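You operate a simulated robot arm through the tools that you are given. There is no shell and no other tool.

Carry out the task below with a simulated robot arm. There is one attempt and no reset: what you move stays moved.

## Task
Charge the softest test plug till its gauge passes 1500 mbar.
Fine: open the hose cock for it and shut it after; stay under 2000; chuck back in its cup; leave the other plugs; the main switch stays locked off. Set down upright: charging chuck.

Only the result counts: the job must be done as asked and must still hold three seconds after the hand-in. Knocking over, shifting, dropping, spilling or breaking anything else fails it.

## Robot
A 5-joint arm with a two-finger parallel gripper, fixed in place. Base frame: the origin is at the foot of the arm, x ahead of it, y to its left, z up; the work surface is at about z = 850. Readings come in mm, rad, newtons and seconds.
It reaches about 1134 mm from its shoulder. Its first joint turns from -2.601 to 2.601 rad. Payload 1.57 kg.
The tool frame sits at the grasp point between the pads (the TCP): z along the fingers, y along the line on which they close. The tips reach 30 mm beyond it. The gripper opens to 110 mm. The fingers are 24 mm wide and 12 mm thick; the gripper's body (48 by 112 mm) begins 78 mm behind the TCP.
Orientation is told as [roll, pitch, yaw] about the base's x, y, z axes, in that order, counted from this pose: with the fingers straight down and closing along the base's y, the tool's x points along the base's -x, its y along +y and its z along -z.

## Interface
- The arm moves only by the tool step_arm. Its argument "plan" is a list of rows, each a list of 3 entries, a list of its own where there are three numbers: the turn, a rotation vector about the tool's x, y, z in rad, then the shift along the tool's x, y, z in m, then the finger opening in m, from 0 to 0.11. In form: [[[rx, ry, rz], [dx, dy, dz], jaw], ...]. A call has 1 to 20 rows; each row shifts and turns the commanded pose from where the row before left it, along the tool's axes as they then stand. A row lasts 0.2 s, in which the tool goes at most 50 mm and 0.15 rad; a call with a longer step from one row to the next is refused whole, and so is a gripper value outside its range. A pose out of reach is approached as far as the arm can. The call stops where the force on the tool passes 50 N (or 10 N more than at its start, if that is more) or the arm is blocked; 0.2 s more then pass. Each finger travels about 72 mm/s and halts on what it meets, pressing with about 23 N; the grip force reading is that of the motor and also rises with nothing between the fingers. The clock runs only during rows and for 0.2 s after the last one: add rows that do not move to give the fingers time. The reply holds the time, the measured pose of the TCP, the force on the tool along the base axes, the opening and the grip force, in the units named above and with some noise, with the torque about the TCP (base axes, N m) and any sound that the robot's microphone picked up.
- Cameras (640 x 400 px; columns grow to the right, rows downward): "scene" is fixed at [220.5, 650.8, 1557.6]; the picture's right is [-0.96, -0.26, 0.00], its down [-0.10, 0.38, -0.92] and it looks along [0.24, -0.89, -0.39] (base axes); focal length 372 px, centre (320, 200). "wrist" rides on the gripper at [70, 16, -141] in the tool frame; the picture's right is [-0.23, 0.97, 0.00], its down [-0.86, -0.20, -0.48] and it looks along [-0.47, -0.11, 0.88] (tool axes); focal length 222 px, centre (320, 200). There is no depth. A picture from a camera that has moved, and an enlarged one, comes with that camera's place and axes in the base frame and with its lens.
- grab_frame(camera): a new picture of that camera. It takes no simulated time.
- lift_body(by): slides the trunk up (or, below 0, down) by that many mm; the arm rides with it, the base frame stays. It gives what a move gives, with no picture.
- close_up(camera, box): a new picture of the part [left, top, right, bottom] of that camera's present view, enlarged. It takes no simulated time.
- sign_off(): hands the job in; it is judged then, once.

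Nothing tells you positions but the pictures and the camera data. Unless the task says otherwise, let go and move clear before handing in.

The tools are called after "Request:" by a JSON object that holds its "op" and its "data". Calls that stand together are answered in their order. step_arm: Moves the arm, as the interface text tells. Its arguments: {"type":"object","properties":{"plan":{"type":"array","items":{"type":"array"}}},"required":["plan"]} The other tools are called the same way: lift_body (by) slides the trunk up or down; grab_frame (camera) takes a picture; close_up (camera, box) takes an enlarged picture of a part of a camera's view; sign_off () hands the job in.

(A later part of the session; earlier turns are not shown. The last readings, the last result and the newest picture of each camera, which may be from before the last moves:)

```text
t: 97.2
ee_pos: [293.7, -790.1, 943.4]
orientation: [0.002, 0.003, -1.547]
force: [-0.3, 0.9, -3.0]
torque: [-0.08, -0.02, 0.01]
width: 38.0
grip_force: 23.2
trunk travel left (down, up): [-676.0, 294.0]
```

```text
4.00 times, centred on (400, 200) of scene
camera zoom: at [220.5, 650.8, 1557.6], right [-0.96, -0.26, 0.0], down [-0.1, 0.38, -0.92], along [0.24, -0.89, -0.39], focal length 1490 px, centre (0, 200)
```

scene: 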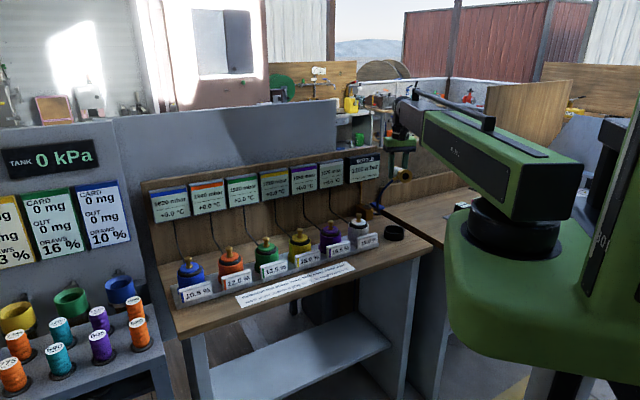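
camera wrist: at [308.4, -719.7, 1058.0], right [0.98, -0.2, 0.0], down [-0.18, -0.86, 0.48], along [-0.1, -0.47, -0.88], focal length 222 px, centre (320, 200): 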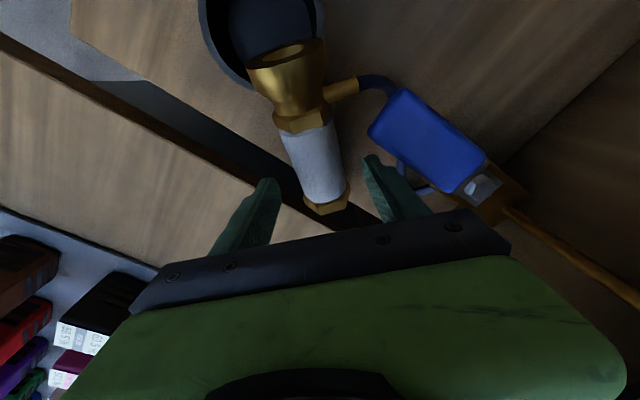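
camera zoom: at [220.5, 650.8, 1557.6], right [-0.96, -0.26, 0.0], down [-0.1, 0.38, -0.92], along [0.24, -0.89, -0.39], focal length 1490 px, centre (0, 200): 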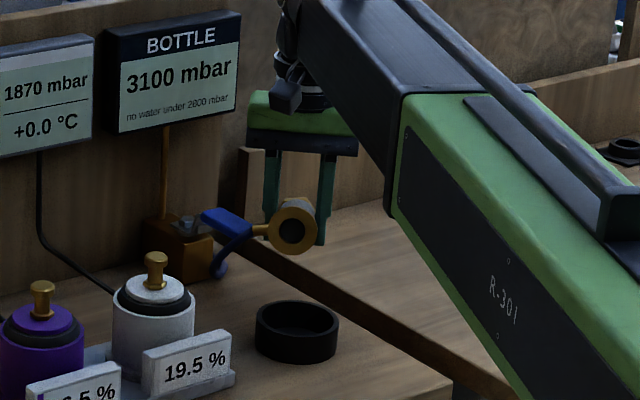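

Held well. I'll turn it to point radially outward, move slightly inward so the bell is over the cup, and then ease the grip briefly to let the bell swing down with the cup beneath it.

Request:
{"op": "step_arm", "data": {"plan": [[[0, 0, -0.115], [0, 0, 0], 0.025], [[0, 0, -0.115], [0, 0, 0], 0.025], [[0, 0, -0.113], [0, 0, 0], 0.025], [[0, 0, 0], [0.012, 0.004, 0], 0.025], [[0, 0, 0], [0.012, 0.004, 0], 0.025], [[0, 0, 0], [0, 0, 0], 0.025]]}}

Request:
{"op": "close_up", "data": {"camera": "wrist", "box": [220, 0, 420, 240]}}

Request:
{"op": "close_up", "data": {"camera": "scene", "box": [350, 150, 450, 250]}}

```text
t: 98.6
ee_pos: [293.2, -765.2, 942.2]
orientation: [0.002, -0.001, -1.204]
force: [-0.3, -0.1, -1.9]
torque: [-0.1, -0.02, -0.01]
width: 36.6
grip_force: 23.1
trunk travel left (down, up): [-676.0, 294.0]
```

```text
1.67 times, centred on (320, 120) of wrist
camera zoom: at [282.8, -693.9, 1083.7], right [0.99, 0.14, 0.0], down [0.12, -0.87, 0.48], along [0.07, -0.47, -0.88], focal length 370 px, centre (320, 333)
```

zoom: 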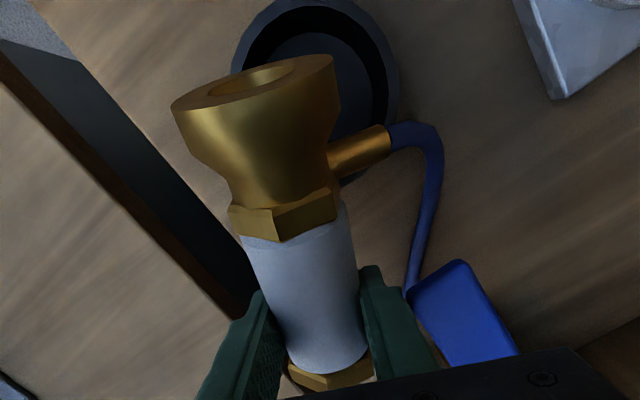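

```text
4.00 times, centred on (400, 200) of scene
camera zoom: at [220.5, 650.8, 1557.6], right [-0.96, -0.26, 0.0], down [-0.1, 0.38, -0.92], along [0.24, -0.89, -0.39], focal length 1490 px, centre (0, 200)
```

zoom: 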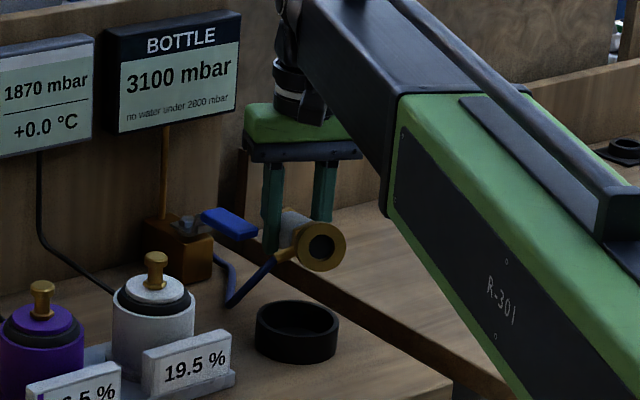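

Width readings now make sense (36.7 mm body, 39.5 mm hex). Easing the grip for a moment to let the bell swing down.

Request:
{"op": "step_arm", "data": {"plan": [[[0, 0, 0], [0, 0, 0], 0.0357], [[0, 0, 0], [0, 0, 0], 0.0357], [[0, 0, 0], [0, 0, 0], 0.025], [[0, 0, 0], [0, 0, 0], 0.025]]}}

Request:
{"op": "close_up", "data": {"camera": "wrist", "box": [220, 0, 420, 240]}}

Request:
{"op": "close_up", "data": {"camera": "scene", "box": [350, 150, 450, 250]}}

```text
t: 99.6
ee_pos: [292.4, -763.8, 943.0]
orientation: [0.003, 0.001, -1.206]
force: [1.4, 0.4, 0.5]
torque: [0.05, -0.08, -0.13]
width: 36.4
grip_force: 23.8
trunk travel left (down, up): [-676.0, 294.0]
```

```text
1.67 times, centred on (320, 120) of wrist
camera zoom: at [283.0, -693.8, 1083.8], right [0.99, 0.14, 0.0], down [0.12, -0.87, 0.48], along [0.07, -0.47, -0.88], focal length 370 px, centre (320, 333)
```

zoom: 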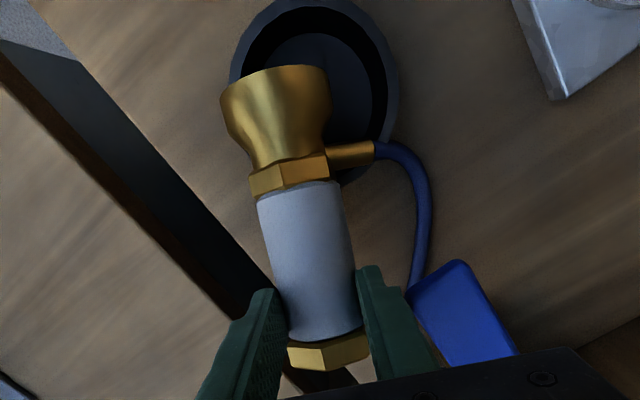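

```text
4.00 times, centred on (400, 200) of scene
camera zoom: at [220.5, 650.8, 1557.6], right [-0.96, -0.26, 0.0], down [-0.1, 0.38, -0.92], along [0.24, -0.89, -0.39], focal length 1490 px, centre (0, 200)
```

zoom: 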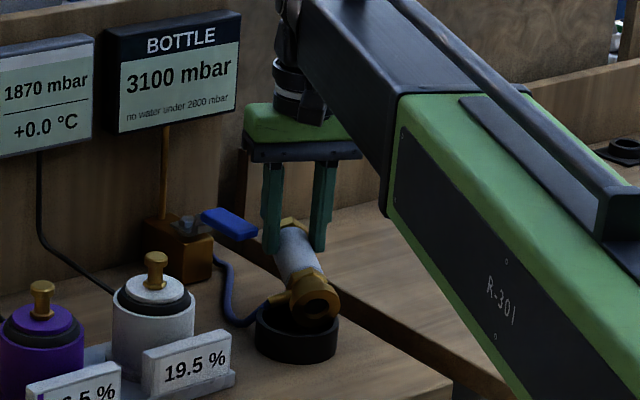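

It swung down to about +17° and rests on the cup rim. With the tool tilted ~73° outward it will now be vertical, and there's room to stand it on the bench behind the cup. Lifting first, then tilting.

Request:
{"op": "lift_body", "data": {"by": 50}}

Request:
{"op": "step_arm", "data": {"plan": [[[0, -0.1, 0], [0, 0, 0], 0.025], [[0, -0.11, 0], [0, 0, 0], 0.025], [[0, -0.11, 0], [0, 0, 0], 0.025], [[0, -0.11, 0], [0, 0, 0], 0.025], [[0, -0.11, 0], [0, 0, 0], 0.025], [[0, -0.11, 0], [0, 0, 0], 0.025], [[0, -0.11, 0], [0, 0, 0], 0.025], [[0, -0.11, 0], [0, 0, 0], 0.025], [[0, -0.11, 0], [0, 0, 0], 0.025], [[0, -0.1, 0], [0, 0, 0], 0.025], [[0, 0, 0], [0, 0, 0], 0.025], [[0, 0, 0], [0, 0, 0], 0.025]]}}

Request:
{"op": "grab_frame", "data": {"camera": "wrist"}}

Request:
{"op": "close_up", "data": {"camera": "scene", "box": [340, 80, 460, 230]}}

```text
t: 100.5
ee_pos: [292.2, -764.2, 994.0]
orientation: [0.004, -0.001, -1.205]
force: [-0.2, -0.2, -3.4]
torque: [-0.1, -0.03, 0.02]
width: 36.6
grip_force: 23.5
trunk travel left (down, up): [-726.0, 244.0]
```

```text
t: 103.1
ee_pos: [291.2, -765.6, 1118.2]
orientation: [0.004, -1.076, -1.21]
force: [0.3, 0.9, -2.9]
torque: [0.05, 0.01, 0.0]
width: 36.7
grip_force: 23.1
out of reach, approached as far as the arm can: row 2, 3, 4, 5, 6, 7, 8, 9, 10
trunk travel left (down, up): [-726.0, 244.0]
```

```text
taken
camera wrist: at [251.4, -611.8, 1123.1], right [0.95, 0.25, 0.2], down [-0.19, -0.06, 0.98], along [0.25, -0.97, -0.01], focal length 222 px, centre (320, 200)
```

wrist: 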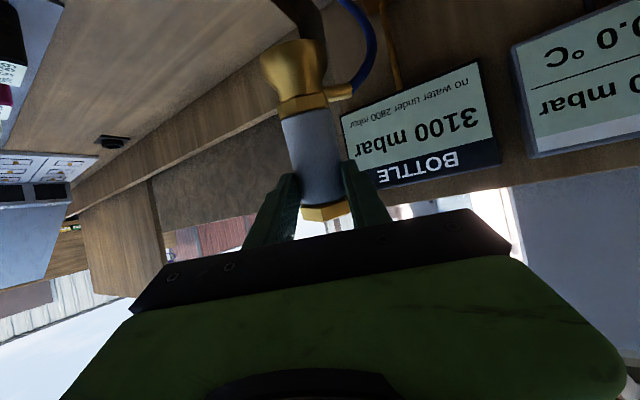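

```text
2.67 times, centred on (400, 155) of scene
camera zoom: at [220.5, 650.8, 1557.6], right [-0.96, -0.26, 0.0], down [-0.1, 0.38, -0.92], along [0.24, -0.89, -0.39], focal length 993 px, centre (107, 320)
```

zoom: 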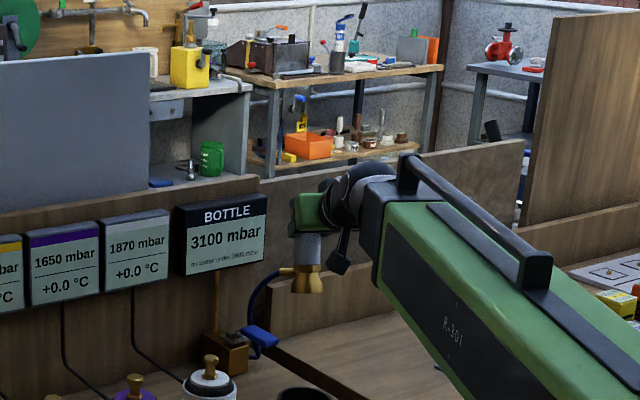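

Request:
{"op": "close_up", "data": {"camera": "wrist", "box": [220, 0, 420, 240]}}

Request:
{"op": "close_up", "data": {"camera": "scene", "box": [430, 150, 480, 200]}}

Request:
{"op": "close_up", "data": {"camera": "scene", "box": [425, 145, 475, 205]}}

```text
1.67 times, centred on (320, 120) of wrist
camera zoom: at [251.4, -611.8, 1123.1], right [0.95, 0.25, 0.2], down [-0.19, -0.06, 0.98], along [0.25, -0.97, -0.01], focal length 370 px, centre (320, 333)
```

zoom: 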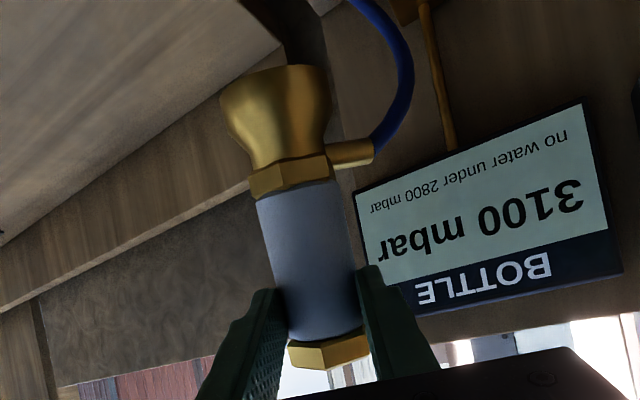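

```text
8.00 times, centred on (455, 175) of scene
camera zoom: at [220.5, 650.8, 1557.6], right [-0.96, -0.26, 0.0], down [-0.1, 0.38, -0.92], along [0.24, -0.89, -0.39], focal length 2980 px, centre (-760, 400)
```

zoom: 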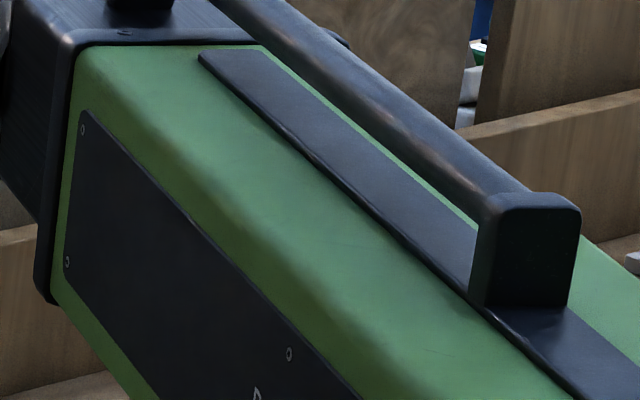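

```text
6.67 times, centred on (450, 175) of scene
camera zoom: at [220.5, 650.8, 1557.6], right [-0.96, -0.26, 0.0], down [-0.1, 0.38, -0.92], along [0.24, -0.89, -0.39], focal length 2483 px, centre (-547, 367)
```

zoom: 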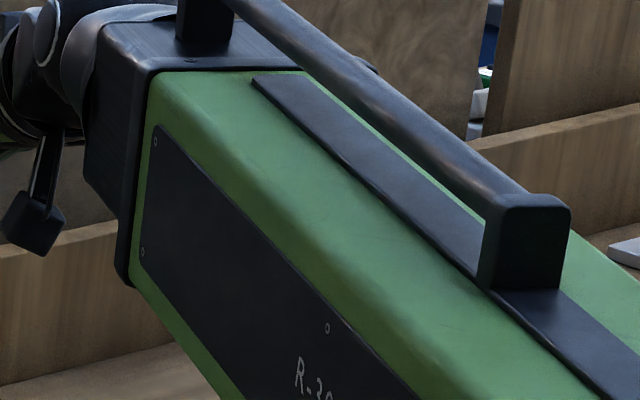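

The chuck still leans about 17° outward at this tilt, so I'll tilt to ~1.37 rad, adjust a few millimetres inward and sideways, and recheck verticality.

Request:
{"op": "step_arm", "data": {"plan": [[[0, -0.1, 0], [0, 0, 0], 0.025], [[0, -0.1, 0], [0, 0, 0], 0.025], [[0, -0.09, 0], [0, 0, 0], 0.025], [[0, 0, 0], [0.001, 0.002, -0.005], 0.025], [[0, 0, 0], [0.001, 0.002, -0.005], 0.025], [[0, 0, 0], [0, 0, 0], 0.025]]}}

Request:
{"op": "close_up", "data": {"camera": "wrist", "box": [220, 0, 420, 240]}}

Request:
{"op": "close_up", "data": {"camera": "scene", "box": [390, 130, 450, 220]}}

```text
t: 104.5
ee_pos: [293.4, -753.6, 1182.3]
orientation: [0.016, -1.369, -1.222]
force: [0.3, 0.3, -2.6]
torque: [0.06, 0.03, 0.01]
width: 36.6
grip_force: 22.6
out of reach, approached as far as the arm can: row 1, 2, 3
trunk travel left (down, up): [-726.0, 244.0]
```

```text
1.67 times, centred on (320, 120) of wrist
camera zoom: at [253.9, -605.4, 1142.6], right [0.92, 0.31, 0.23], down [-0.3, 0.2, 0.93], along [0.24, -0.93, 0.28], focal length 370 px, centre (320, 333)
```

zoom: 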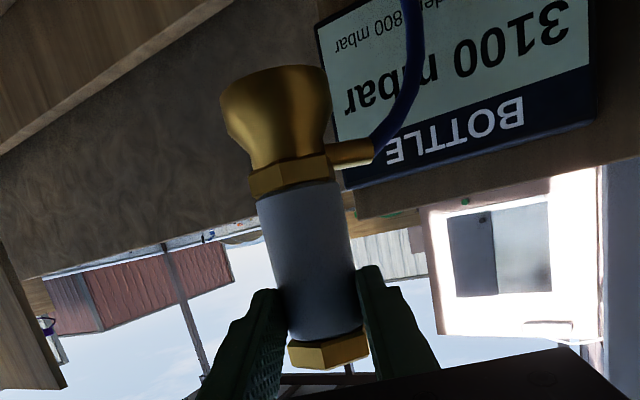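

```text
4.44 times, centred on (420, 175) of scene
camera zoom: at [220.5, 650.8, 1557.6], right [-0.96, -0.26, 0.0], down [-0.1, 0.38, -0.92], along [0.24, -0.89, -0.39], focal length 1655 px, centre (-124, 311)
```

zoom: 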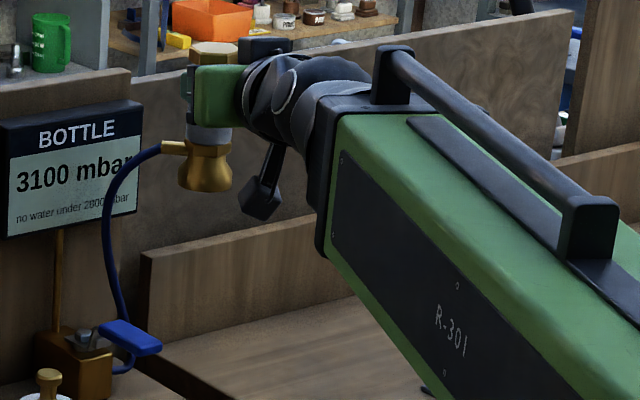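

Now it's essentially vertical. Lowering toward the bench spot behind the cup.

Request:
{"op": "lift_body", "data": {"by": -200}}

Request:
{"op": "close_up", "data": {"camera": "scene", "box": [370, 170, 450, 250]}}

Request:
{"op": "grab_frame", "data": {"camera": "wrist"}}

```text
t: 106.7
ee_pos: [293.8, -753.8, 982.9]
orientation: [0.013, -1.367, -1.219]
force: [-0.3, -0.1, -1.8]
torque: [0.09, 0.11, -0.01]
width: 36.5
grip_force: 22.3
trunk travel left (down, up): [-526.0, 444.0]
```

```text
5.00 times, centred on (410, 210) of scene
camera zoom: at [220.5, 650.8, 1557.6], right [-0.96, -0.26, 0.0], down [-0.1, 0.38, -0.92], along [0.24, -0.89, -0.39], focal length 1862 px, centre (-130, 150)
```

zoom: 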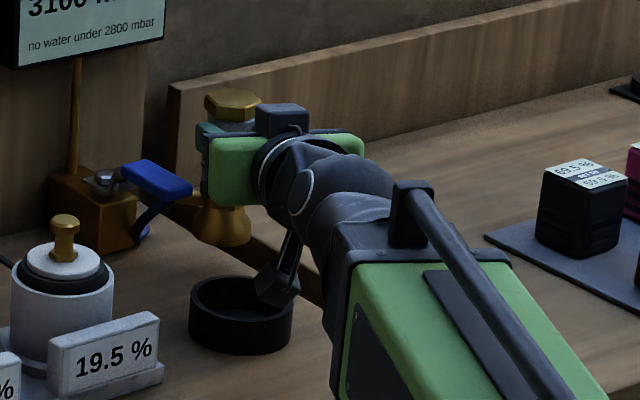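

```text
taken
camera wrist: at [253.8, -605.4, 942.7], right [0.92, 0.31, 0.23], down [-0.3, 0.2, 0.93], along [0.24, -0.93, 0.28], focal length 222 px, centre (320, 200)
```

wrist: 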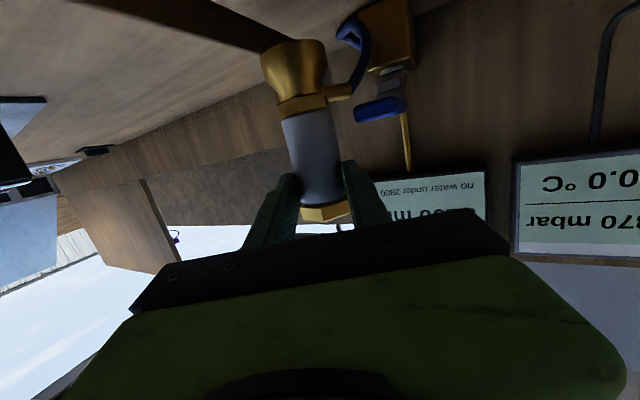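

Request:
{"op": "lift_body", "data": {"by": -26}}

Request:
{"op": "lift_body", "data": {"by": -4}}

Request:
{"op": "close_up", "data": {"camera": "scene", "box": [370, 170, 450, 250]}}

Request:
{"op": "close_up", "data": {"camera": "wrist", "box": [220, 0, 420, 240]}}

```text
t: 107.4
ee_pos: [293.7, -754.5, 957.1]
orientation: [0.013, -1.368, -1.22]
force: [-0.6, 0.4, -3.8]
torque: [0.09, 0.01, 0.01]
width: 36.5
grip_force: 22.7
trunk travel left (down, up): [-500.0, 470.0]
```

```text
t: 107.9
ee_pos: [293.7, -753.3, 952.0]
orientation: [0.015, -1.368, -1.218]
force: [0.3, 0.5, -3.0]
torque: [0.08, 0.08, -0.01]
width: 36.6
grip_force: 23.1
trunk travel left (down, up): [-496.0, 474.0]
```

```text
5.00 times, centred on (410, 210) of scene
camera zoom: at [220.5, 650.8, 1557.6], right [-0.96, -0.26, 0.0], down [-0.1, 0.38, -0.92], along [0.24, -0.89, -0.39], focal length 1862 px, centre (-130, 150)
```

zoom: 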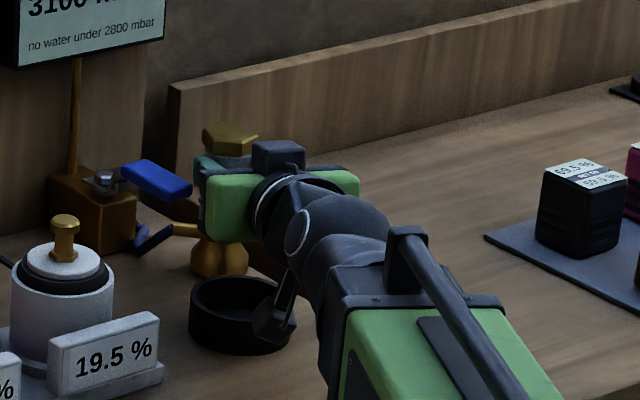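

```text
1.67 times, centred on (320, 120) of wrist
camera zoom: at [253.8, -605.4, 912.6], right [0.92, 0.31, 0.23], down [-0.3, 0.2, 0.93], along [0.24, -0.93, 0.28], focal length 370 px, centre (320, 333)
```

zoom: 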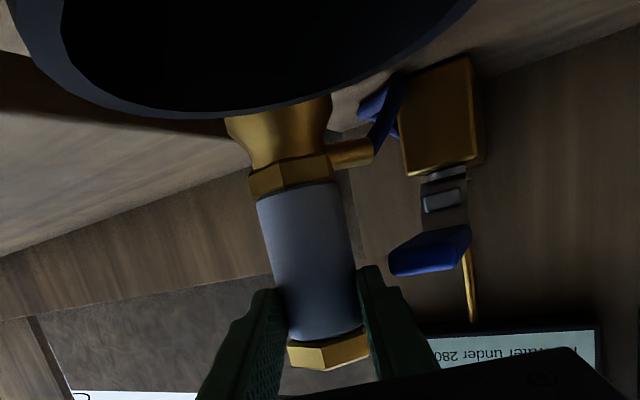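

Request:
{"op": "lift_body", "data": {"by": -3}}

Request:
{"op": "lift_body", "data": {"by": -2}}

```text
t: 108.4
ee_pos: [292.3, -754.1, 950.1]
orientation: [0.014, -1.368, -1.218]
force: [-0.7, 0.8, -3.6]
torque: [0.07, 0.04, -0.02]
width: 36.4
grip_force: 22.9
trunk travel left (down, up): [-493.0, 477.0]
```

```text
t: 109.0
ee_pos: [292.8, -754.2, 948.3]
orientation: [0.013, -1.369, -1.218]
force: [0.3, -0.1, -2.5]
torque: [0.07, 0.04, -0.02]
width: 36.7
grip_force: 23.1
trunk travel left (down, up): [-491.0, 479.0]
```

Request:
{"op": "lift_body", "data": {"by": -2}}

Request:
{"op": "lift_body", "data": {"by": -2}}

Request:
{"op": "close_up", "data": {"camera": "wrist", "box": [220, 0, 420, 240]}}

```text
t: 109.5
ee_pos: [293.8, -753.7, 948.2]
orientation: [0.014, -1.372, -1.22]
force: [2.7, -5.2, 14.8]
torque: [-0.59, -0.24, 0.03]
width: 36.9
grip_force: 23.1
trunk travel left (down, up): [-489.0, 481.0]
```

```text
t: 110.0
ee_pos: [292.4, -752.4, 945.2]
orientation: [0.013, -1.372, -1.219]
force: [2.5, -2.6, 21.5]
torque: [-0.48, -0.2, 0.03]
width: 36.4
grip_force: 22.3
trunk travel left (down, up): [-487.0, 483.0]
```

```text
1.67 times, centred on (320, 120) of wrist
camera zoom: at [253.5, -604.4, 904.9], right [0.92, 0.31, 0.23], down [-0.3, 0.21, 0.93], along [0.24, -0.93, 0.28], focal length 370 px, centre (320, 333)
```

zoom: 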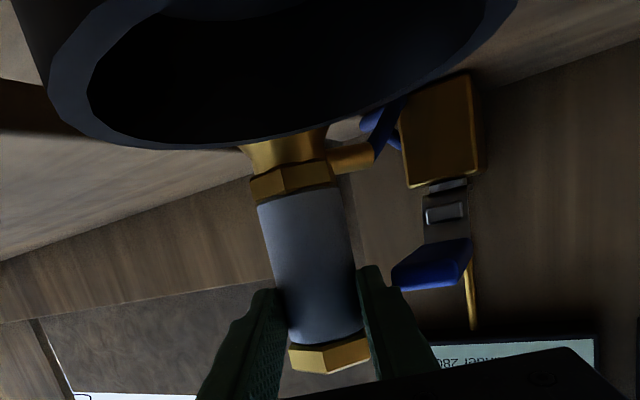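

The chuck's base is on the bench with the contact point right under its axis. Relieving the pressure a bit, then opening slowly.

Request:
{"op": "lift_body", "data": {"by": 2}}

Request:
{"op": "step_arm", "data": {"plan": [[[0, 0, 0], [0, 0, 0], 0.037], [[0, 0, 0], [0, 0, 0], 0.039], [[0, 0, 0], [0, 0, 0], 0.042], [[0, 0, 0], [0, 0, 0], 0.046], [[0, 0, 0], [0, 0, 0], 0.046]]}}

Request:
{"op": "close_up", "data": {"camera": "wrist", "box": [220, 0, 420, 240]}}

Request:
{"op": "close_up", "data": {"camera": "scene", "box": [370, 170, 450, 250]}}

```text
t: 110.5
ee_pos: [292.3, -752.5, 946.8]
orientation: [0.014, -1.367, -1.216]
force: [-1.3, 0.5, 6.0]
torque: [0.01, 0.17, -0.01]
width: 36.8
grip_force: 22.8
trunk travel left (down, up): [-489.0, 481.0]
```

```text
t: 111.7
ee_pos: [292.8, -753.8, 945.9]
orientation: [0.016, -1.369, -1.218]
force: [-3.5, 0.5, -1.3]
torque: [-0.05, 0.12, 0.01]
width: 42.8
grip_force: 0.0
trunk travel left (down, up): [-489.0, 481.0]
```

```text
1.67 times, centred on (320, 120) of wrist
camera zoom: at [253.4, -605.3, 905.7], right [0.92, 0.31, 0.23], down [-0.3, 0.2, 0.93], along [0.24, -0.93, 0.28], focal length 370 px, centre (320, 333)
```

zoom: 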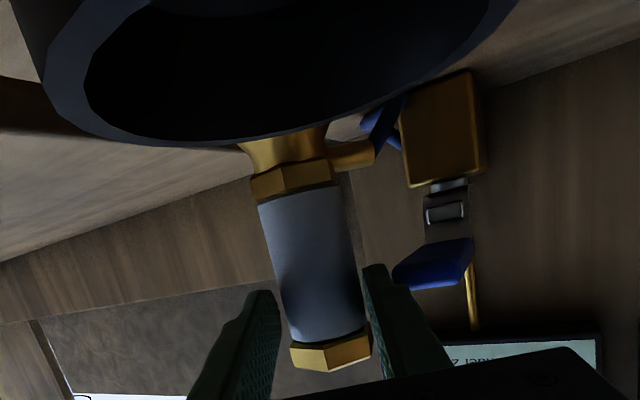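

```text
5.00 times, centred on (410, 210) of scene
camera zoom: at [220.5, 650.8, 1557.6], right [-0.96, -0.26, 0.0], down [-0.1, 0.38, -0.92], along [0.24, -0.89, -0.39], focal length 1862 px, centre (-130, 150)
```

zoom: 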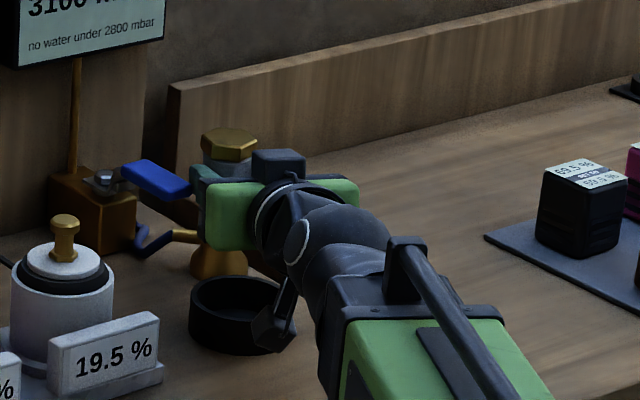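

The chuck is standing upright on the bench. My finger is lightly touching the cock handle, so I'll close a hair, then back out by alternately reducing tilt and raising the trunk.

Request:
{"op": "step_arm", "data": {"plan": [[[0, 0, 0], [0, 0, 0], 0.0415], [[0, 0, 0], [0, 0, 0], 0.0415]]}}

Request:
{"op": "close_up", "data": {"camera": "wrist", "box": [260, 80, 440, 240]}}

```text
t: 112.3
ee_pos: [293.7, -753.5, 946.4]
orientation: [0.016, -1.366, -1.22]
force: [1.2, -0.2, 0.1]
torque: [0.01, 0.01, -0.01]
width: 41.2
grip_force: 0.0
trunk travel left (down, up): [-489.0, 481.0]
```

```text
2.50 times, centred on (350, 160) of wrist
camera zoom: at [253.8, -605.2, 905.8], right [0.92, 0.31, 0.23], down [-0.3, 0.2, 0.93], along [0.24, -0.93, 0.28], focal length 555 px, centre (245, 300)
```

zoom: 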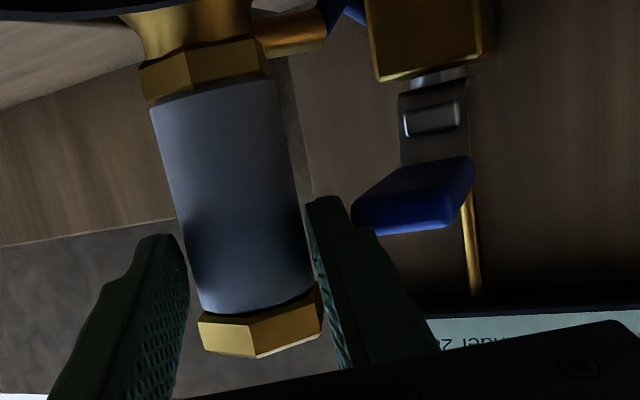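

Request:
{"op": "step_arm", "data": {"plan": [[[0, 0.05, 0], [0, 0, 0], 0.0415], [[0, 0.05, 0], [0, 0, 0], 0.0415], [[0, 0, 0], [0.0018, 0, -0.0057], 0.0415], [[0, 0, 0], [0, 0, 0], 0.0415]]}}

Request:
{"op": "lift_body", "data": {"by": 20}}

Request:
{"op": "close_up", "data": {"camera": "wrist", "box": [220, 0, 440, 240]}}

```text
t: 113.3
ee_pos: [290.8, -748.5, 922.1]
orientation: [0.011, -1.269, -1.213]
force: [0.4, -0.2, 0.1]
torque: [0.01, 0.02, 0.0]
width: 41.3
grip_force: 0.1
out of reach, approached as far as the arm can: row 1, 2
trunk travel left (down, up): [-489.0, 481.0]
```

```text
t: 114.0
ee_pos: [291.5, -748.6, 943.1]
orientation: [0.009, -1.269, -1.213]
force: [-0.5, 0.7, 0.7]
torque: [-0.01, 0.02, 0.01]
width: 41.4
grip_force: 0.0
trunk travel left (down, up): [-509.0, 461.0]
```

```text
1.67 times, centred on (330, 120) of wrist
camera zoom: at [250.4, -596.8, 918.3], right [0.93, 0.29, 0.22], down [-0.26, 0.12, 0.96], along [0.25, -0.95, 0.18], focal length 370 px, centre (303, 333)
```

zoom: 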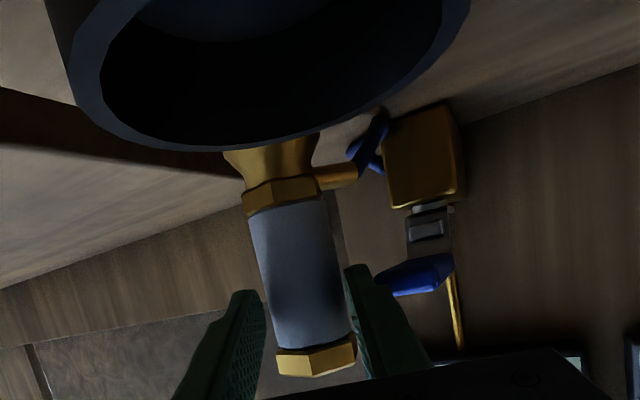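

Request:
{"op": "step_arm", "data": {"plan": [[[0, 0.05, 0], [0, 0, 0], 0.0415], [[0, 0.05, 0], [0, 0, 0], 0.0415], [[0, 0, 0], [0.0039, 0, -0.0092], 0.0415], [[0, 0, 0], [0, 0, 0], 0.0415]]}}

Request:
{"op": "lift_body", "data": {"by": 20}}

Request:
{"op": "step_arm", "data": {"plan": [[[0, 0.05, 0], [0, 0, 0], 0.0415], [[0, 0.05, 0], [0, 0, 0], 0.0415], [[0, 0, 0], [0.0055, 0, -0.01], 0.0415], [[0, 0, 0], [0, 0, 0], 0.0415]]}}

Request:
{"op": "lift_body", "data": {"by": 20}}

Request:
{"op": "close_up", "data": {"camera": "wrist", "box": [220, 0, 440, 240]}}

```text
t: 115.0
ee_pos: [287.7, -738.4, 920.8]
orientation: [0.008, -1.168, -1.21]
force: [-0.4, 0.5, -0.3]
torque: [-0.02, 0.03, 0.02]
width: 41.4
grip_force: 0.1
out of reach, approached as far as the arm can: row 1, 2
trunk travel left (down, up): [-509.0, 461.0]
```

```text
t: 115.7
ee_pos: [288.5, -739.1, 940.5]
orientation: [0.007, -1.171, -1.212]
force: [0.1, 0.6, -0.7]
torque: [-0.03, 0.02, -0.03]
width: 41.5
grip_force: 0.1
trunk travel left (down, up): [-529.0, 441.0]
```

```text
t: 116.7
ee_pos: [284.0, -727.8, 919.9]
orientation: [0.007, -1.071, -1.208]
force: [-0.9, 0.3, 0.9]
torque: [-0.01, 0.0, -0.03]
width: 41.4
grip_force: 0.0
out of reach, approached as far as the arm can: row 1, 2
trunk travel left (down, up): [-529.0, 441.0]
```

```text
t: 117.3
ee_pos: [284.3, -728.4, 938.8]
orientation: [0.007, -1.072, -1.209]
force: [0.1, 0.4, 0.6]
torque: [-0.02, 0.02, 0.02]
width: 41.4
grip_force: 0.0
trunk travel left (down, up): [-549.0, 421.0]
```

```text
1.67 times, centred on (330, 120) of wrist
camera zoom: at [242.2, -574.9, 946.0], right [0.95, 0.25, 0.2], down [-0.19, -0.06, 0.98], along [0.25, -0.97, -0.01], focal length 370 px, centre (303, 333)
```

zoom: 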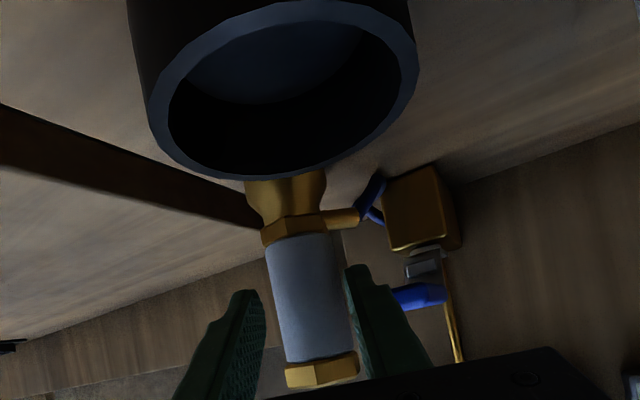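

Request:
{"op": "step_arm", "data": {"plan": [[[0, 0.05, 0], [0, 0, 0], 0.0415], [[0, 0.05, 0], [0, 0, 0], 0.0415], [[0, 0, 0], [0.0073, 0, -0.0107], 0.0415], [[0, 0, 0], [0, 0, 0], 0.0415]]}}

Request:
{"op": "lift_body", "data": {"by": 20}}

Request:
{"op": "step_arm", "data": {"plan": [[[0, 0.05, 0], [0, 0, 0], 0.0415], [[0, 0.05, 0], [0, 0, 0], 0.0415], [[0, 0, 0], [0.009, 0, -0.011], 0.0415], [[0, 0, 0], [0, 0, 0], 0.0415]]}}

Request:
{"op": "lift_body", "data": {"by": 180}}

Request:
{"op": "close_up", "data": {"camera": "scene", "box": [350, 150, 450, 250]}}

```text
t: 118.3
ee_pos: [278.7, -716.0, 918.9]
orientation: [0.004, -0.971, -1.207]
force: [-0.2, 0.0, -0.5]
torque: [0.0, 0.01, -0.01]
width: 41.5
grip_force: 0.0
out of reach, approached as far as the arm can: row 1, 2
trunk travel left (down, up): [-549.0, 421.0]
```

```text
t: 119.0
ee_pos: [279.9, -715.6, 938.8]
orientation: [0.006, -0.972, -1.207]
force: [-0.2, -0.9, -0.3]
torque: [0.0, -0.01, -0.01]
width: 41.4
grip_force: 0.0
trunk travel left (down, up): [-569.0, 401.0]
```

```text
t: 120.0
ee_pos: [274.3, -702.9, 920.9]
orientation: [0.005, -0.874, -1.208]
force: [-0.4, 0.1, -1.0]
torque: [-0.03, -0.01, 0.05]
width: 41.6
grip_force: 0.0
out of reach, approached as far as the arm can: row 1, 2
trunk travel left (down, up): [-569.0, 401.0]
```

```text
t: 122.0
ee_pos: [274.2, -702.4, 1101.0]
orientation: [0.006, -0.875, -1.208]
force: [0.9, 0.3, -0.3]
torque: [0.02, -0.01, -0.01]
width: 41.5
grip_force: 0.0
trunk travel left (down, up): [-749.0, 221.0]
```

```text
4.00 times, centred on (400, 200) of scene
camera zoom: at [220.5, 650.8, 1557.6], right [-0.96, -0.26, 0.0], down [-0.1, 0.38, -0.92], along [0.24, -0.89, -0.39], focal length 1490 px, centre (0, 200)
```

zoom: 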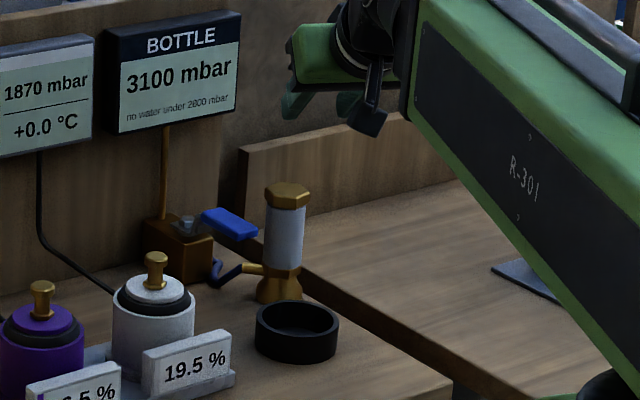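

The chuck stands upright behind the cup and everything else is in place. I'll straighten the tool, turn it so the fingers close front-to-back (clear of the handle), and hover above it.

Request:
{"op": "lift_body", "data": {"by": 100}}

Request:
{"op": "step_arm", "data": {"plan": [[[0, 0.146, 0], [0, 0, 0], 0.07], [[0, 0.146, 0], [0, 0, 0], 0.07], [[0, 0.146, 0], [0, 0, 0], 0.07], [[0, 0.146, 0], [0, 0, 0], 0.07], [[0, 0.146, 0], [0, 0, 0], 0.07], [[0, 0.146, 0], [0, 0, 0], 0.07], [[0, 0, 0.145], [0, 0, 0], 0.07], [[0, 0, 0.145], [0, 0, 0], 0.07], [[0, 0, 0.145], [0, 0, 0], 0.07], [[0, 0, 0.145], [0, 0, 0], 0.07], [[0, 0, 0.145], [0, 0, 0], 0.07], [[0, 0, 0.145], [0, 0, 0], 0.07], [[0, 0, 0.145], [0, 0, 0], 0.07], [[0, 0, 0.133], [0, 0, 0], 0.07], [[0, 0, 0], [0, 0, 0], 0.07]]}}

```text
t: 123.3
ee_pos: [273.3, -702.0, 1201.6]
orientation: [0.005, -0.873, -1.207]
force: [0.2, 0.5, 0.3]
torque: [0.0, 0.02, 0.0]
width: 41.6
grip_force: 0.2
trunk travel left (down, up): [-849.0, 121.0]
```

```text
t: 126.5
ee_pos: [273.5, -703.2, 1115.0]
orientation: [-0.002, 0.003, -2.353]
force: [0.6, 0.5, -0.3]
torque: [0.01, 0.03, -0.01]
width: 70.3
grip_force: 0.0
out of reach, approached as far as the arm can: row 1, 2, 3, 4, 5
trunk travel left (down, up): [-849.0, 121.0]
```

Request:
{"op": "step_arm", "data": {"plan": [[[0, 0, 0], [-0.0157, 0.0357, 0], 0.07], [[0, 0, 0], [-0.0157, 0.0357, 0], 0.07], [[0, 0, 0], [0, 0, 0], 0.07]]}}

Request:
{"op": "grab_frame", "data": {"camera": "wrist"}}

Request:
{"op": "close_up", "data": {"camera": "wrist", "box": [260, 80, 380, 200]}}

```text
t: 127.3
ee_pos: [303.8, -775.4, 1115.4]
orientation: [-0.001, 0.005, -2.353]
force: [-0.4, 0.1, -0.3]
torque: [0.03, 0.03, -0.01]
width: 70.0
grip_force: 0.1
trunk travel left (down, up): [-849.0, 121.0]
```

```text
taken
camera wrist: at [363.3, -737.4, 1257.2], right [0.53, -0.85, 0.0], down [-0.74, -0.47, 0.48], along [-0.4, -0.25, -0.88], focal length 222 px, centre (320, 200)
```

wrist: 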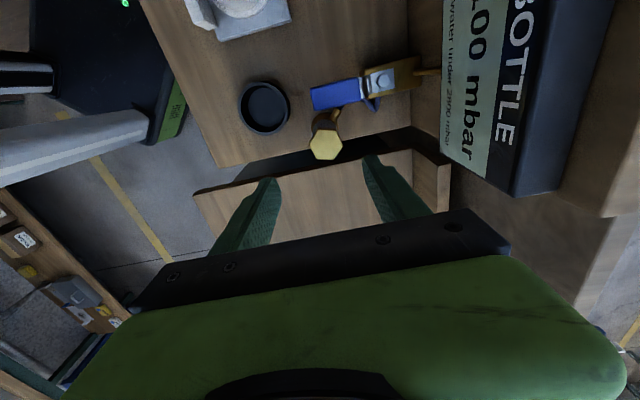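

```text
3.33 times, centred on (320, 140) of wrist
camera zoom: at [363.3, -737.4, 1257.2], right [0.53, -0.85, 0.0], down [-0.74, -0.47, 0.48], along [-0.4, -0.25, -0.88], focal length 740 px, centre (320, 400)
```

zoom: 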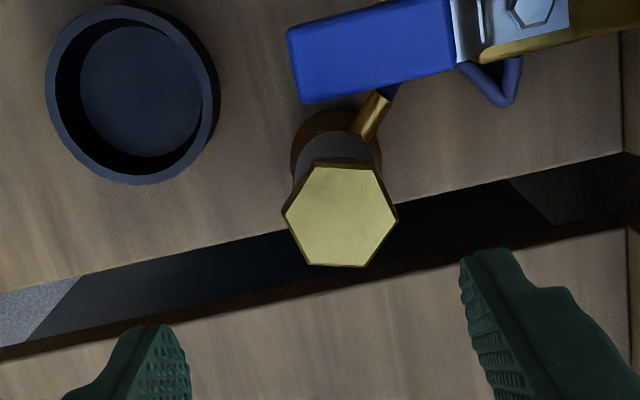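

The chuck is about 7 mm off the tool axis. Correcting and lowering to grip it from above.

Request:
{"op": "step_arm", "data": {"plan": [[[0, 0, 0], [-0.0029, 0.0071, 0], 0.07], [[0, 0, 0], [0, 0, 0], 0.07]]}}

Request:
{"op": "lift_body", "data": {"by": -120}}

Request:
{"op": "grab_frame", "data": {"camera": "wrist"}}

Request:
{"op": "close_up", "data": {"camera": "scene", "box": [350, 150, 450, 250]}}

```text
t: 127.9
ee_pos: [305.8, -781.9, 1115.5]
orientation: [-0.001, 0.003, -2.352]
force: [-0.1, -0.5, -0.1]
torque: [-0.03, 0.01, 0.02]
width: 70.0
grip_force: 0.0
trunk travel left (down, up): [-849.0, 121.0]
```

```text
t: 129.4
ee_pos: [305.5, -782.6, 995.5]
orientation: [-0.002, 0.004, -2.352]
force: [-0.3, 0.4, -0.3]
torque: [0.01, -0.02, 0.01]
width: 70.2
grip_force: 0.0
trunk travel left (down, up): [-729.0, 241.0]
```

```text
taken
camera wrist: at [366.0, -744.6, 1137.1], right [0.53, -0.85, 0.0], down [-0.74, -0.47, 0.48], along [-0.4, -0.25, -0.88], focal length 222 px, centre (320, 200)
```

wrist: 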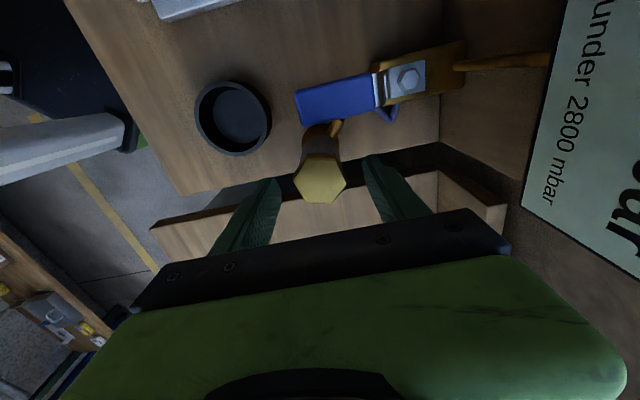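

```text
4.00 times, centred on (400, 200) of scene
camera zoom: at [220.5, 650.8, 1557.6], right [-0.96, -0.26, 0.0], down [-0.1, 0.38, -0.92], along [0.24, -0.89, -0.39], focal length 1490 px, centre (0, 200)
```

zoom: 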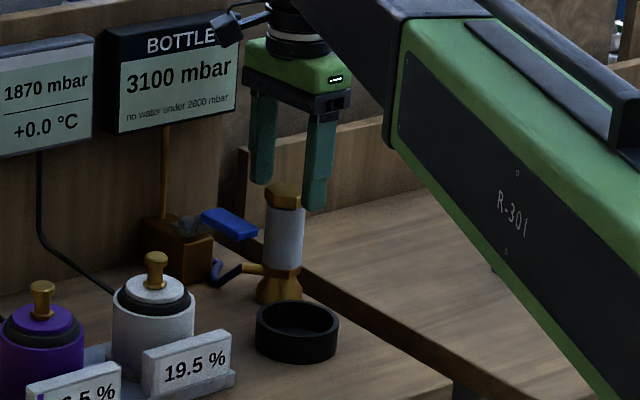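

Request:
{"op": "lift_body", "data": {"by": -60}}

Request:
{"op": "step_arm", "data": {"plan": [[[0, 0, 0], [0, 0, 0], 0.055], [[0, 0, 0], [0, 0, 0], 0.045], [[0, 0, 0], [0, 0, 0], 0.03], [[0, 0, 0], [0, 0, 0], 0.025], [[0, 0, 0], [0, 0, 0], 0.025], [[0, 0, 0], [0, 0, 0], 0.025]]}}

Request:
{"op": "close_up", "data": {"camera": "scene", "box": [350, 150, 450, 250]}}

```text
t: 130.4
ee_pos: [306.2, -782.7, 936.5]
orientation: [-0.002, 0.003, -2.354]
force: [0.5, 0.1, -0.2]
torque: [0.02, -0.01, -0.01]
width: 70.0
grip_force: 0.1
trunk travel left (down, up): [-669.0, 301.0]
```

```text
t: 131.8
ee_pos: [306.1, -783.8, 935.9]
orientation: [-0.002, 0.003, -2.353]
force: [-0.5, 0.3, -0.2]
torque: [-0.01, 0.01, -0.01]
width: 39.6
grip_force: 23.1
trunk travel left (down, up): [-669.0, 301.0]
```

```text
4.00 times, centred on (400, 200) of scene
camera zoom: at [220.5, 650.8, 1557.6], right [-0.96, -0.26, 0.0], down [-0.1, 0.38, -0.92], along [0.24, -0.89, -0.39], focal length 1490 px, centre (0, 200)
```

zoom: 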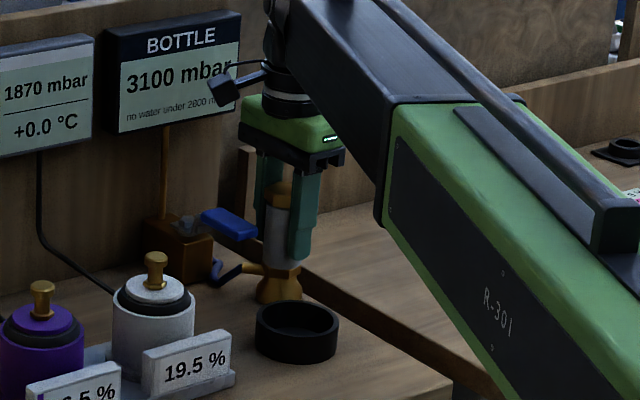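

Gripped upright (39.6 mm). Lifting and moving it over the cup.

Request:
{"op": "lift_body", "data": {"by": 60}}

Request:
{"op": "step_arm", "data": {"plan": [[[0, 0, 0], [0.0134, -0.0231, 0], 0.025], [[0, 0, 0], [0.0134, -0.0231, 0], 0.025], [[0, 0, 0], [0.0134, -0.0231, 0], 0.025], [[0, 0, 0], [0.0132, -0.0229, 0], 0.025], [[0, 0, 0], [0, 0, 0], 0.025]]}}

Request:
{"op": "close_up", "data": {"camera": "scene", "box": [370, 170, 430, 250]}}

Request:
{"op": "grab_frame", "data": {"camera": "wrist"}}

```text
t: 132.8
ee_pos: [305.5, -782.3, 996.1]
orientation: [-0.001, 0.003, -2.354]
force: [-0.3, -0.2, -3.5]
torque: [0.02, 0.0, -0.01]
width: 39.6
grip_force: 23.1
trunk travel left (down, up): [-729.0, 241.0]
```

```text
t: 134.0
ee_pos: [278.6, -680.3, 995.8]
orientation: [-0.002, 0.004, -2.354]
force: [-0.2, -0.2, -2.1]
torque: [-0.01, 0.04, -0.02]
width: 36.9
grip_force: 22.6
trunk travel left (down, up): [-729.0, 241.0]
```

```text
5.00 times, centred on (400, 210) of scene
camera zoom: at [220.5, 650.8, 1557.6], right [-0.96, -0.26, 0.0], down [-0.1, 0.38, -0.92], along [0.24, -0.89, -0.39], focal length 1862 px, centre (-80, 150)
```

zoom: 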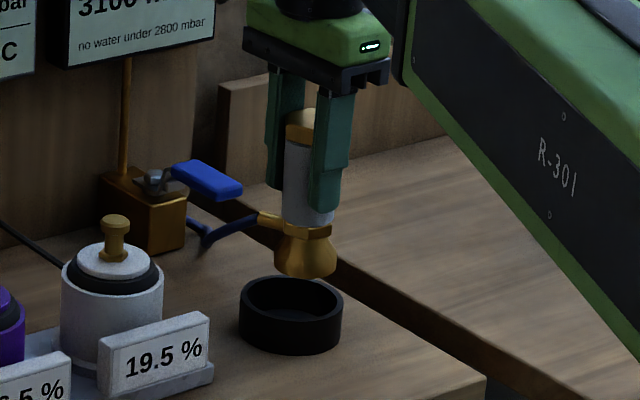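

```text
taken
camera wrist: at [338.6, -642.2, 1136.9], right [0.53, -0.85, 0.0], down [-0.74, -0.47, 0.48], along [-0.4, -0.25, -0.88], focal length 222 px, centre (320, 200)
```

wrist: 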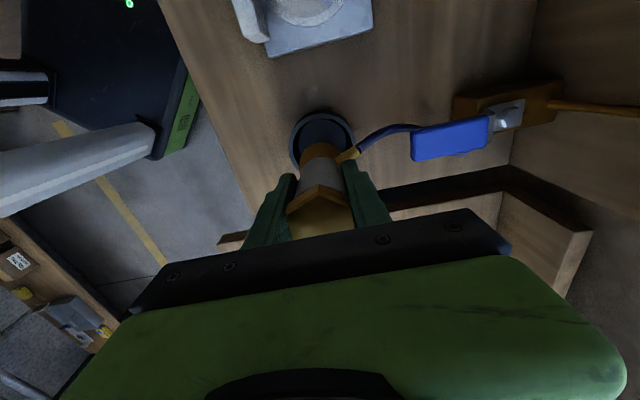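

The chuck has leaned about 6° in the grip, so its bell is ~10 mm toward the bench edge. I'll shift to centre the bell over the cup and lower partway.

Request:
{"op": "step_arm", "data": {"plan": [[[0, 0, 0], [0.005, 0, 0], 0.025], [[0, 0, 0], [0.005, 0, 0], 0.025], [[0, 0, 0], [0, 0, 0], 0.025]]}}

Request:
{"op": "lift_body", "data": {"by": -20}}

Request:
{"op": "close_up", "data": {"camera": "scene", "box": [370, 170, 430, 250]}}

Request:
{"op": "close_up", "data": {"camera": "wrist", "box": [260, 80, 380, 220]}}

```text
t: 134.8
ee_pos: [286.0, -673.5, 995.9]
orientation: [-0.001, 0.004, -2.354]
force: [0.4, 0.2, -2.7]
torque: [-0.02, -0.03, 0.02]
width: 36.9
grip_force: 23.3
trunk travel left (down, up): [-729.0, 241.0]
```

```text
t: 135.5
ee_pos: [284.8, -673.5, 976.4]
orientation: [-0.001, 0.004, -2.352]
force: [0.8, -0.5, -2.3]
torque: [0.02, 0.0, -0.02]
width: 36.7
grip_force: 23.3
trunk travel left (down, up): [-709.0, 261.0]
```

```text
5.00 times, centred on (400, 210) of scene
camera zoom: at [220.5, 650.8, 1557.6], right [-0.96, -0.26, 0.0], down [-0.1, 0.38, -0.92], along [0.24, -0.89, -0.39], focal length 1862 px, centre (-80, 150)
```

zoom: 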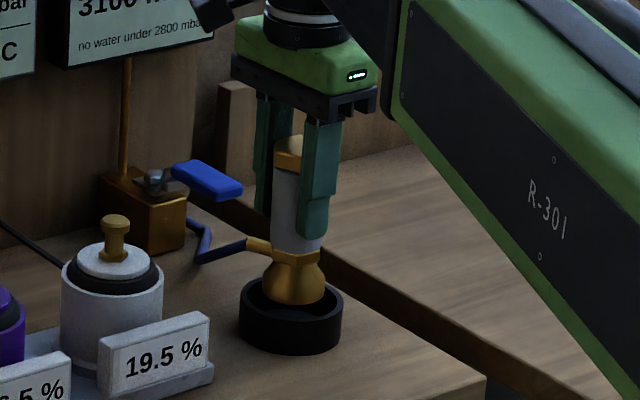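

```text
2.86 times, centred on (320, 150) of wrist
camera zoom: at [345.4, -635.0, 1116.9], right [0.53, -0.85, 0.0], down [-0.74, -0.47, 0.48], along [-0.4, -0.25, -0.88], focal length 635 px, centre (320, 343)
```

zoom: 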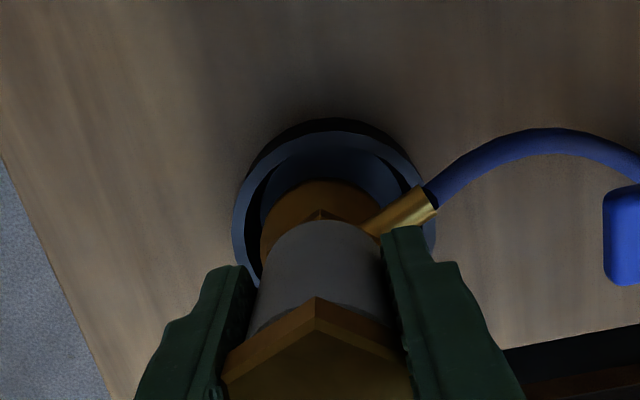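

Just a 5 mm shift toward the panel is needed. Then lowering into the cup.

Request:
{"op": "step_arm", "data": {"plan": [[[0, 0, 0], [0.0005, 0.005, 0], 0.025], [[0, 0, 0], [0, 0, 0], 0.025]]}}

Request:
{"op": "lift_body", "data": {"by": -24}}

Request:
{"op": "close_up", "data": {"camera": "scene", "box": [370, 170, 430, 250]}}

Request:
{"op": "close_up", "data": {"camera": "wrist", "box": [260, 80, 380, 220]}}

```text
t: 136.1
ee_pos: [288.6, -675.6, 975.3]
orientation: [-0.002, 0.005, -2.351]
force: [0.5, 0.5, -3.3]
torque: [0.01, -0.02, 0.01]
width: 36.7
grip_force: 23.0
trunk travel left (down, up): [-709.0, 261.0]
```

```text
t: 136.8
ee_pos: [288.6, -677.2, 952.2]
orientation: [-0.001, 0.004, -2.352]
force: [0.1, 0.4, -2.2]
torque: [-0.01, -0.02, 0.01]
width: 36.8
grip_force: 22.8
trunk travel left (down, up): [-685.0, 285.0]
```

```text
5.00 times, centred on (400, 210) of scene
camera zoom: at [220.5, 650.8, 1557.6], right [-0.96, -0.26, 0.0], down [-0.1, 0.38, -0.92], along [0.24, -0.89, -0.39], focal length 1862 px, centre (-80, 150)
```

zoom: 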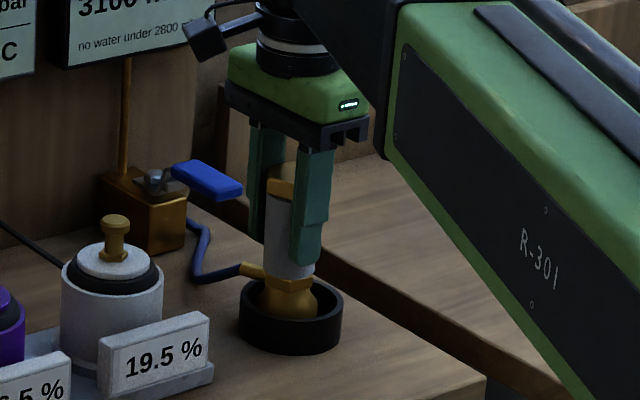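

```text
2.86 times, centred on (320, 150) of wrist
camera zoom: at [349.2, -638.2, 1092.9], right [0.53, -0.85, 0.0], down [-0.74, -0.47, 0.48], along [-0.4, -0.25, -0.88], focal length 635 px, centre (320, 343)
```

zoom: 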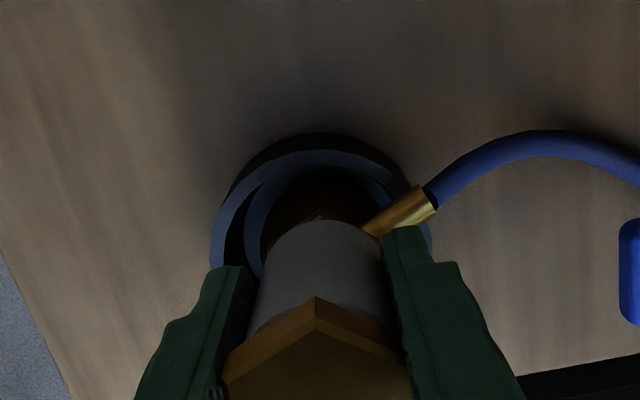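

Request:
{"op": "lift_body", "data": {"by": -8}}

Request:
{"op": "lift_body", "data": {"by": -3}}

Request:
{"op": "lift_body", "data": {"by": -2}}

```text
t: 137.4
ee_pos: [289.2, -675.7, 944.3]
orientation: [-0.001, 0.005, -2.352]
force: [-0.7, 1.0, 2.6]
torque: [-0.05, -0.19, 0.03]
width: 36.7
grip_force: 23.0
trunk travel left (down, up): [-677.0, 293.0]
```

```text
t: 137.9
ee_pos: [288.5, -675.2, 940.6]
orientation: [0.001, 0.003, -2.353]
force: [-0.6, -3.0, 18.2]
torque: [-0.46, -0.55, -0.09]
width: 37.1
grip_force: 23.3
trunk travel left (down, up): [-674.0, 296.0]
```

```text
t: 138.4
ee_pos: [287.8, -674.6, 940.5]
orientation: [-0.002, 0.003, -2.351]
force: [-3.3, -2.2, 17.7]
torque: [-0.4, -0.48, -0.09]
width: 36.9
grip_force: 22.8
trunk travel left (down, up): [-672.0, 298.0]
```

Request:
{"op": "lift_body", "data": {"by": 3}}

Request:
{"op": "close_up", "data": {"camera": "scene", "box": [385, 190, 425, 245]}}

Request:
{"op": "close_up", "data": {"camera": "wrist", "box": [270, 80, 370, 200]}}

```text
t: 138.9
ee_pos: [288.4, -676.1, 942.2]
orientation: [-0.002, 0.006, -2.353]
force: [0.1, -0.3, -1.7]
torque: [0.01, -0.05, -0.01]
width: 36.9
grip_force: 23.3
trunk travel left (down, up): [-675.0, 295.0]
```

```text
7.27 times, centred on (405, 218) of scene
camera zoom: at [220.5, 650.8, 1557.6], right [-0.96, -0.26, 0.0], down [-0.1, 0.38, -0.92], along [0.24, -0.89, -0.39], focal length 2709 px, centre (-298, 73)
```

zoom: 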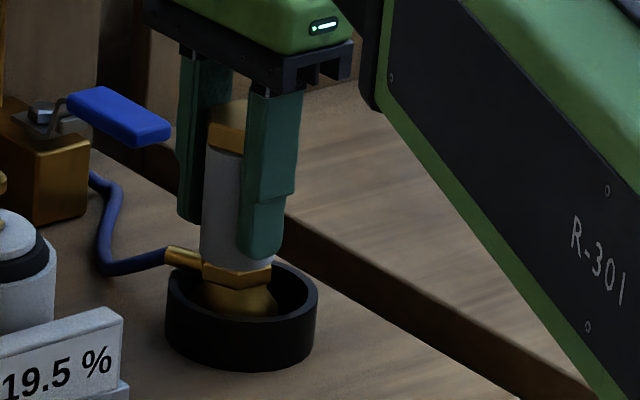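

```text
3.33 times, centred on (320, 140) of wrist
camera zoom: at [349.2, -638.1, 1082.7], right [0.53, -0.85, 0.0], down [-0.74, -0.47, 0.48], along [-0.4, -0.25, -0.88], focal length 740 px, centre (320, 400)
```

zoom: 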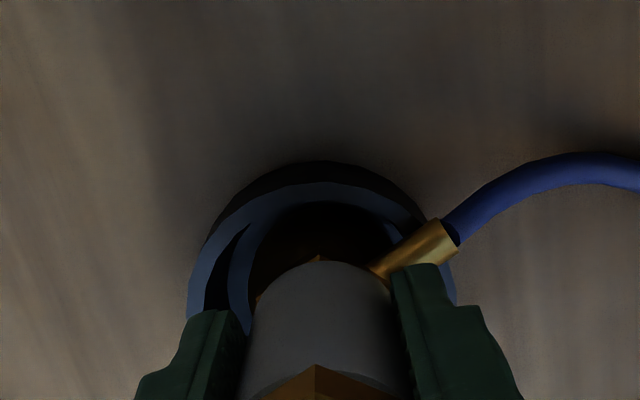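

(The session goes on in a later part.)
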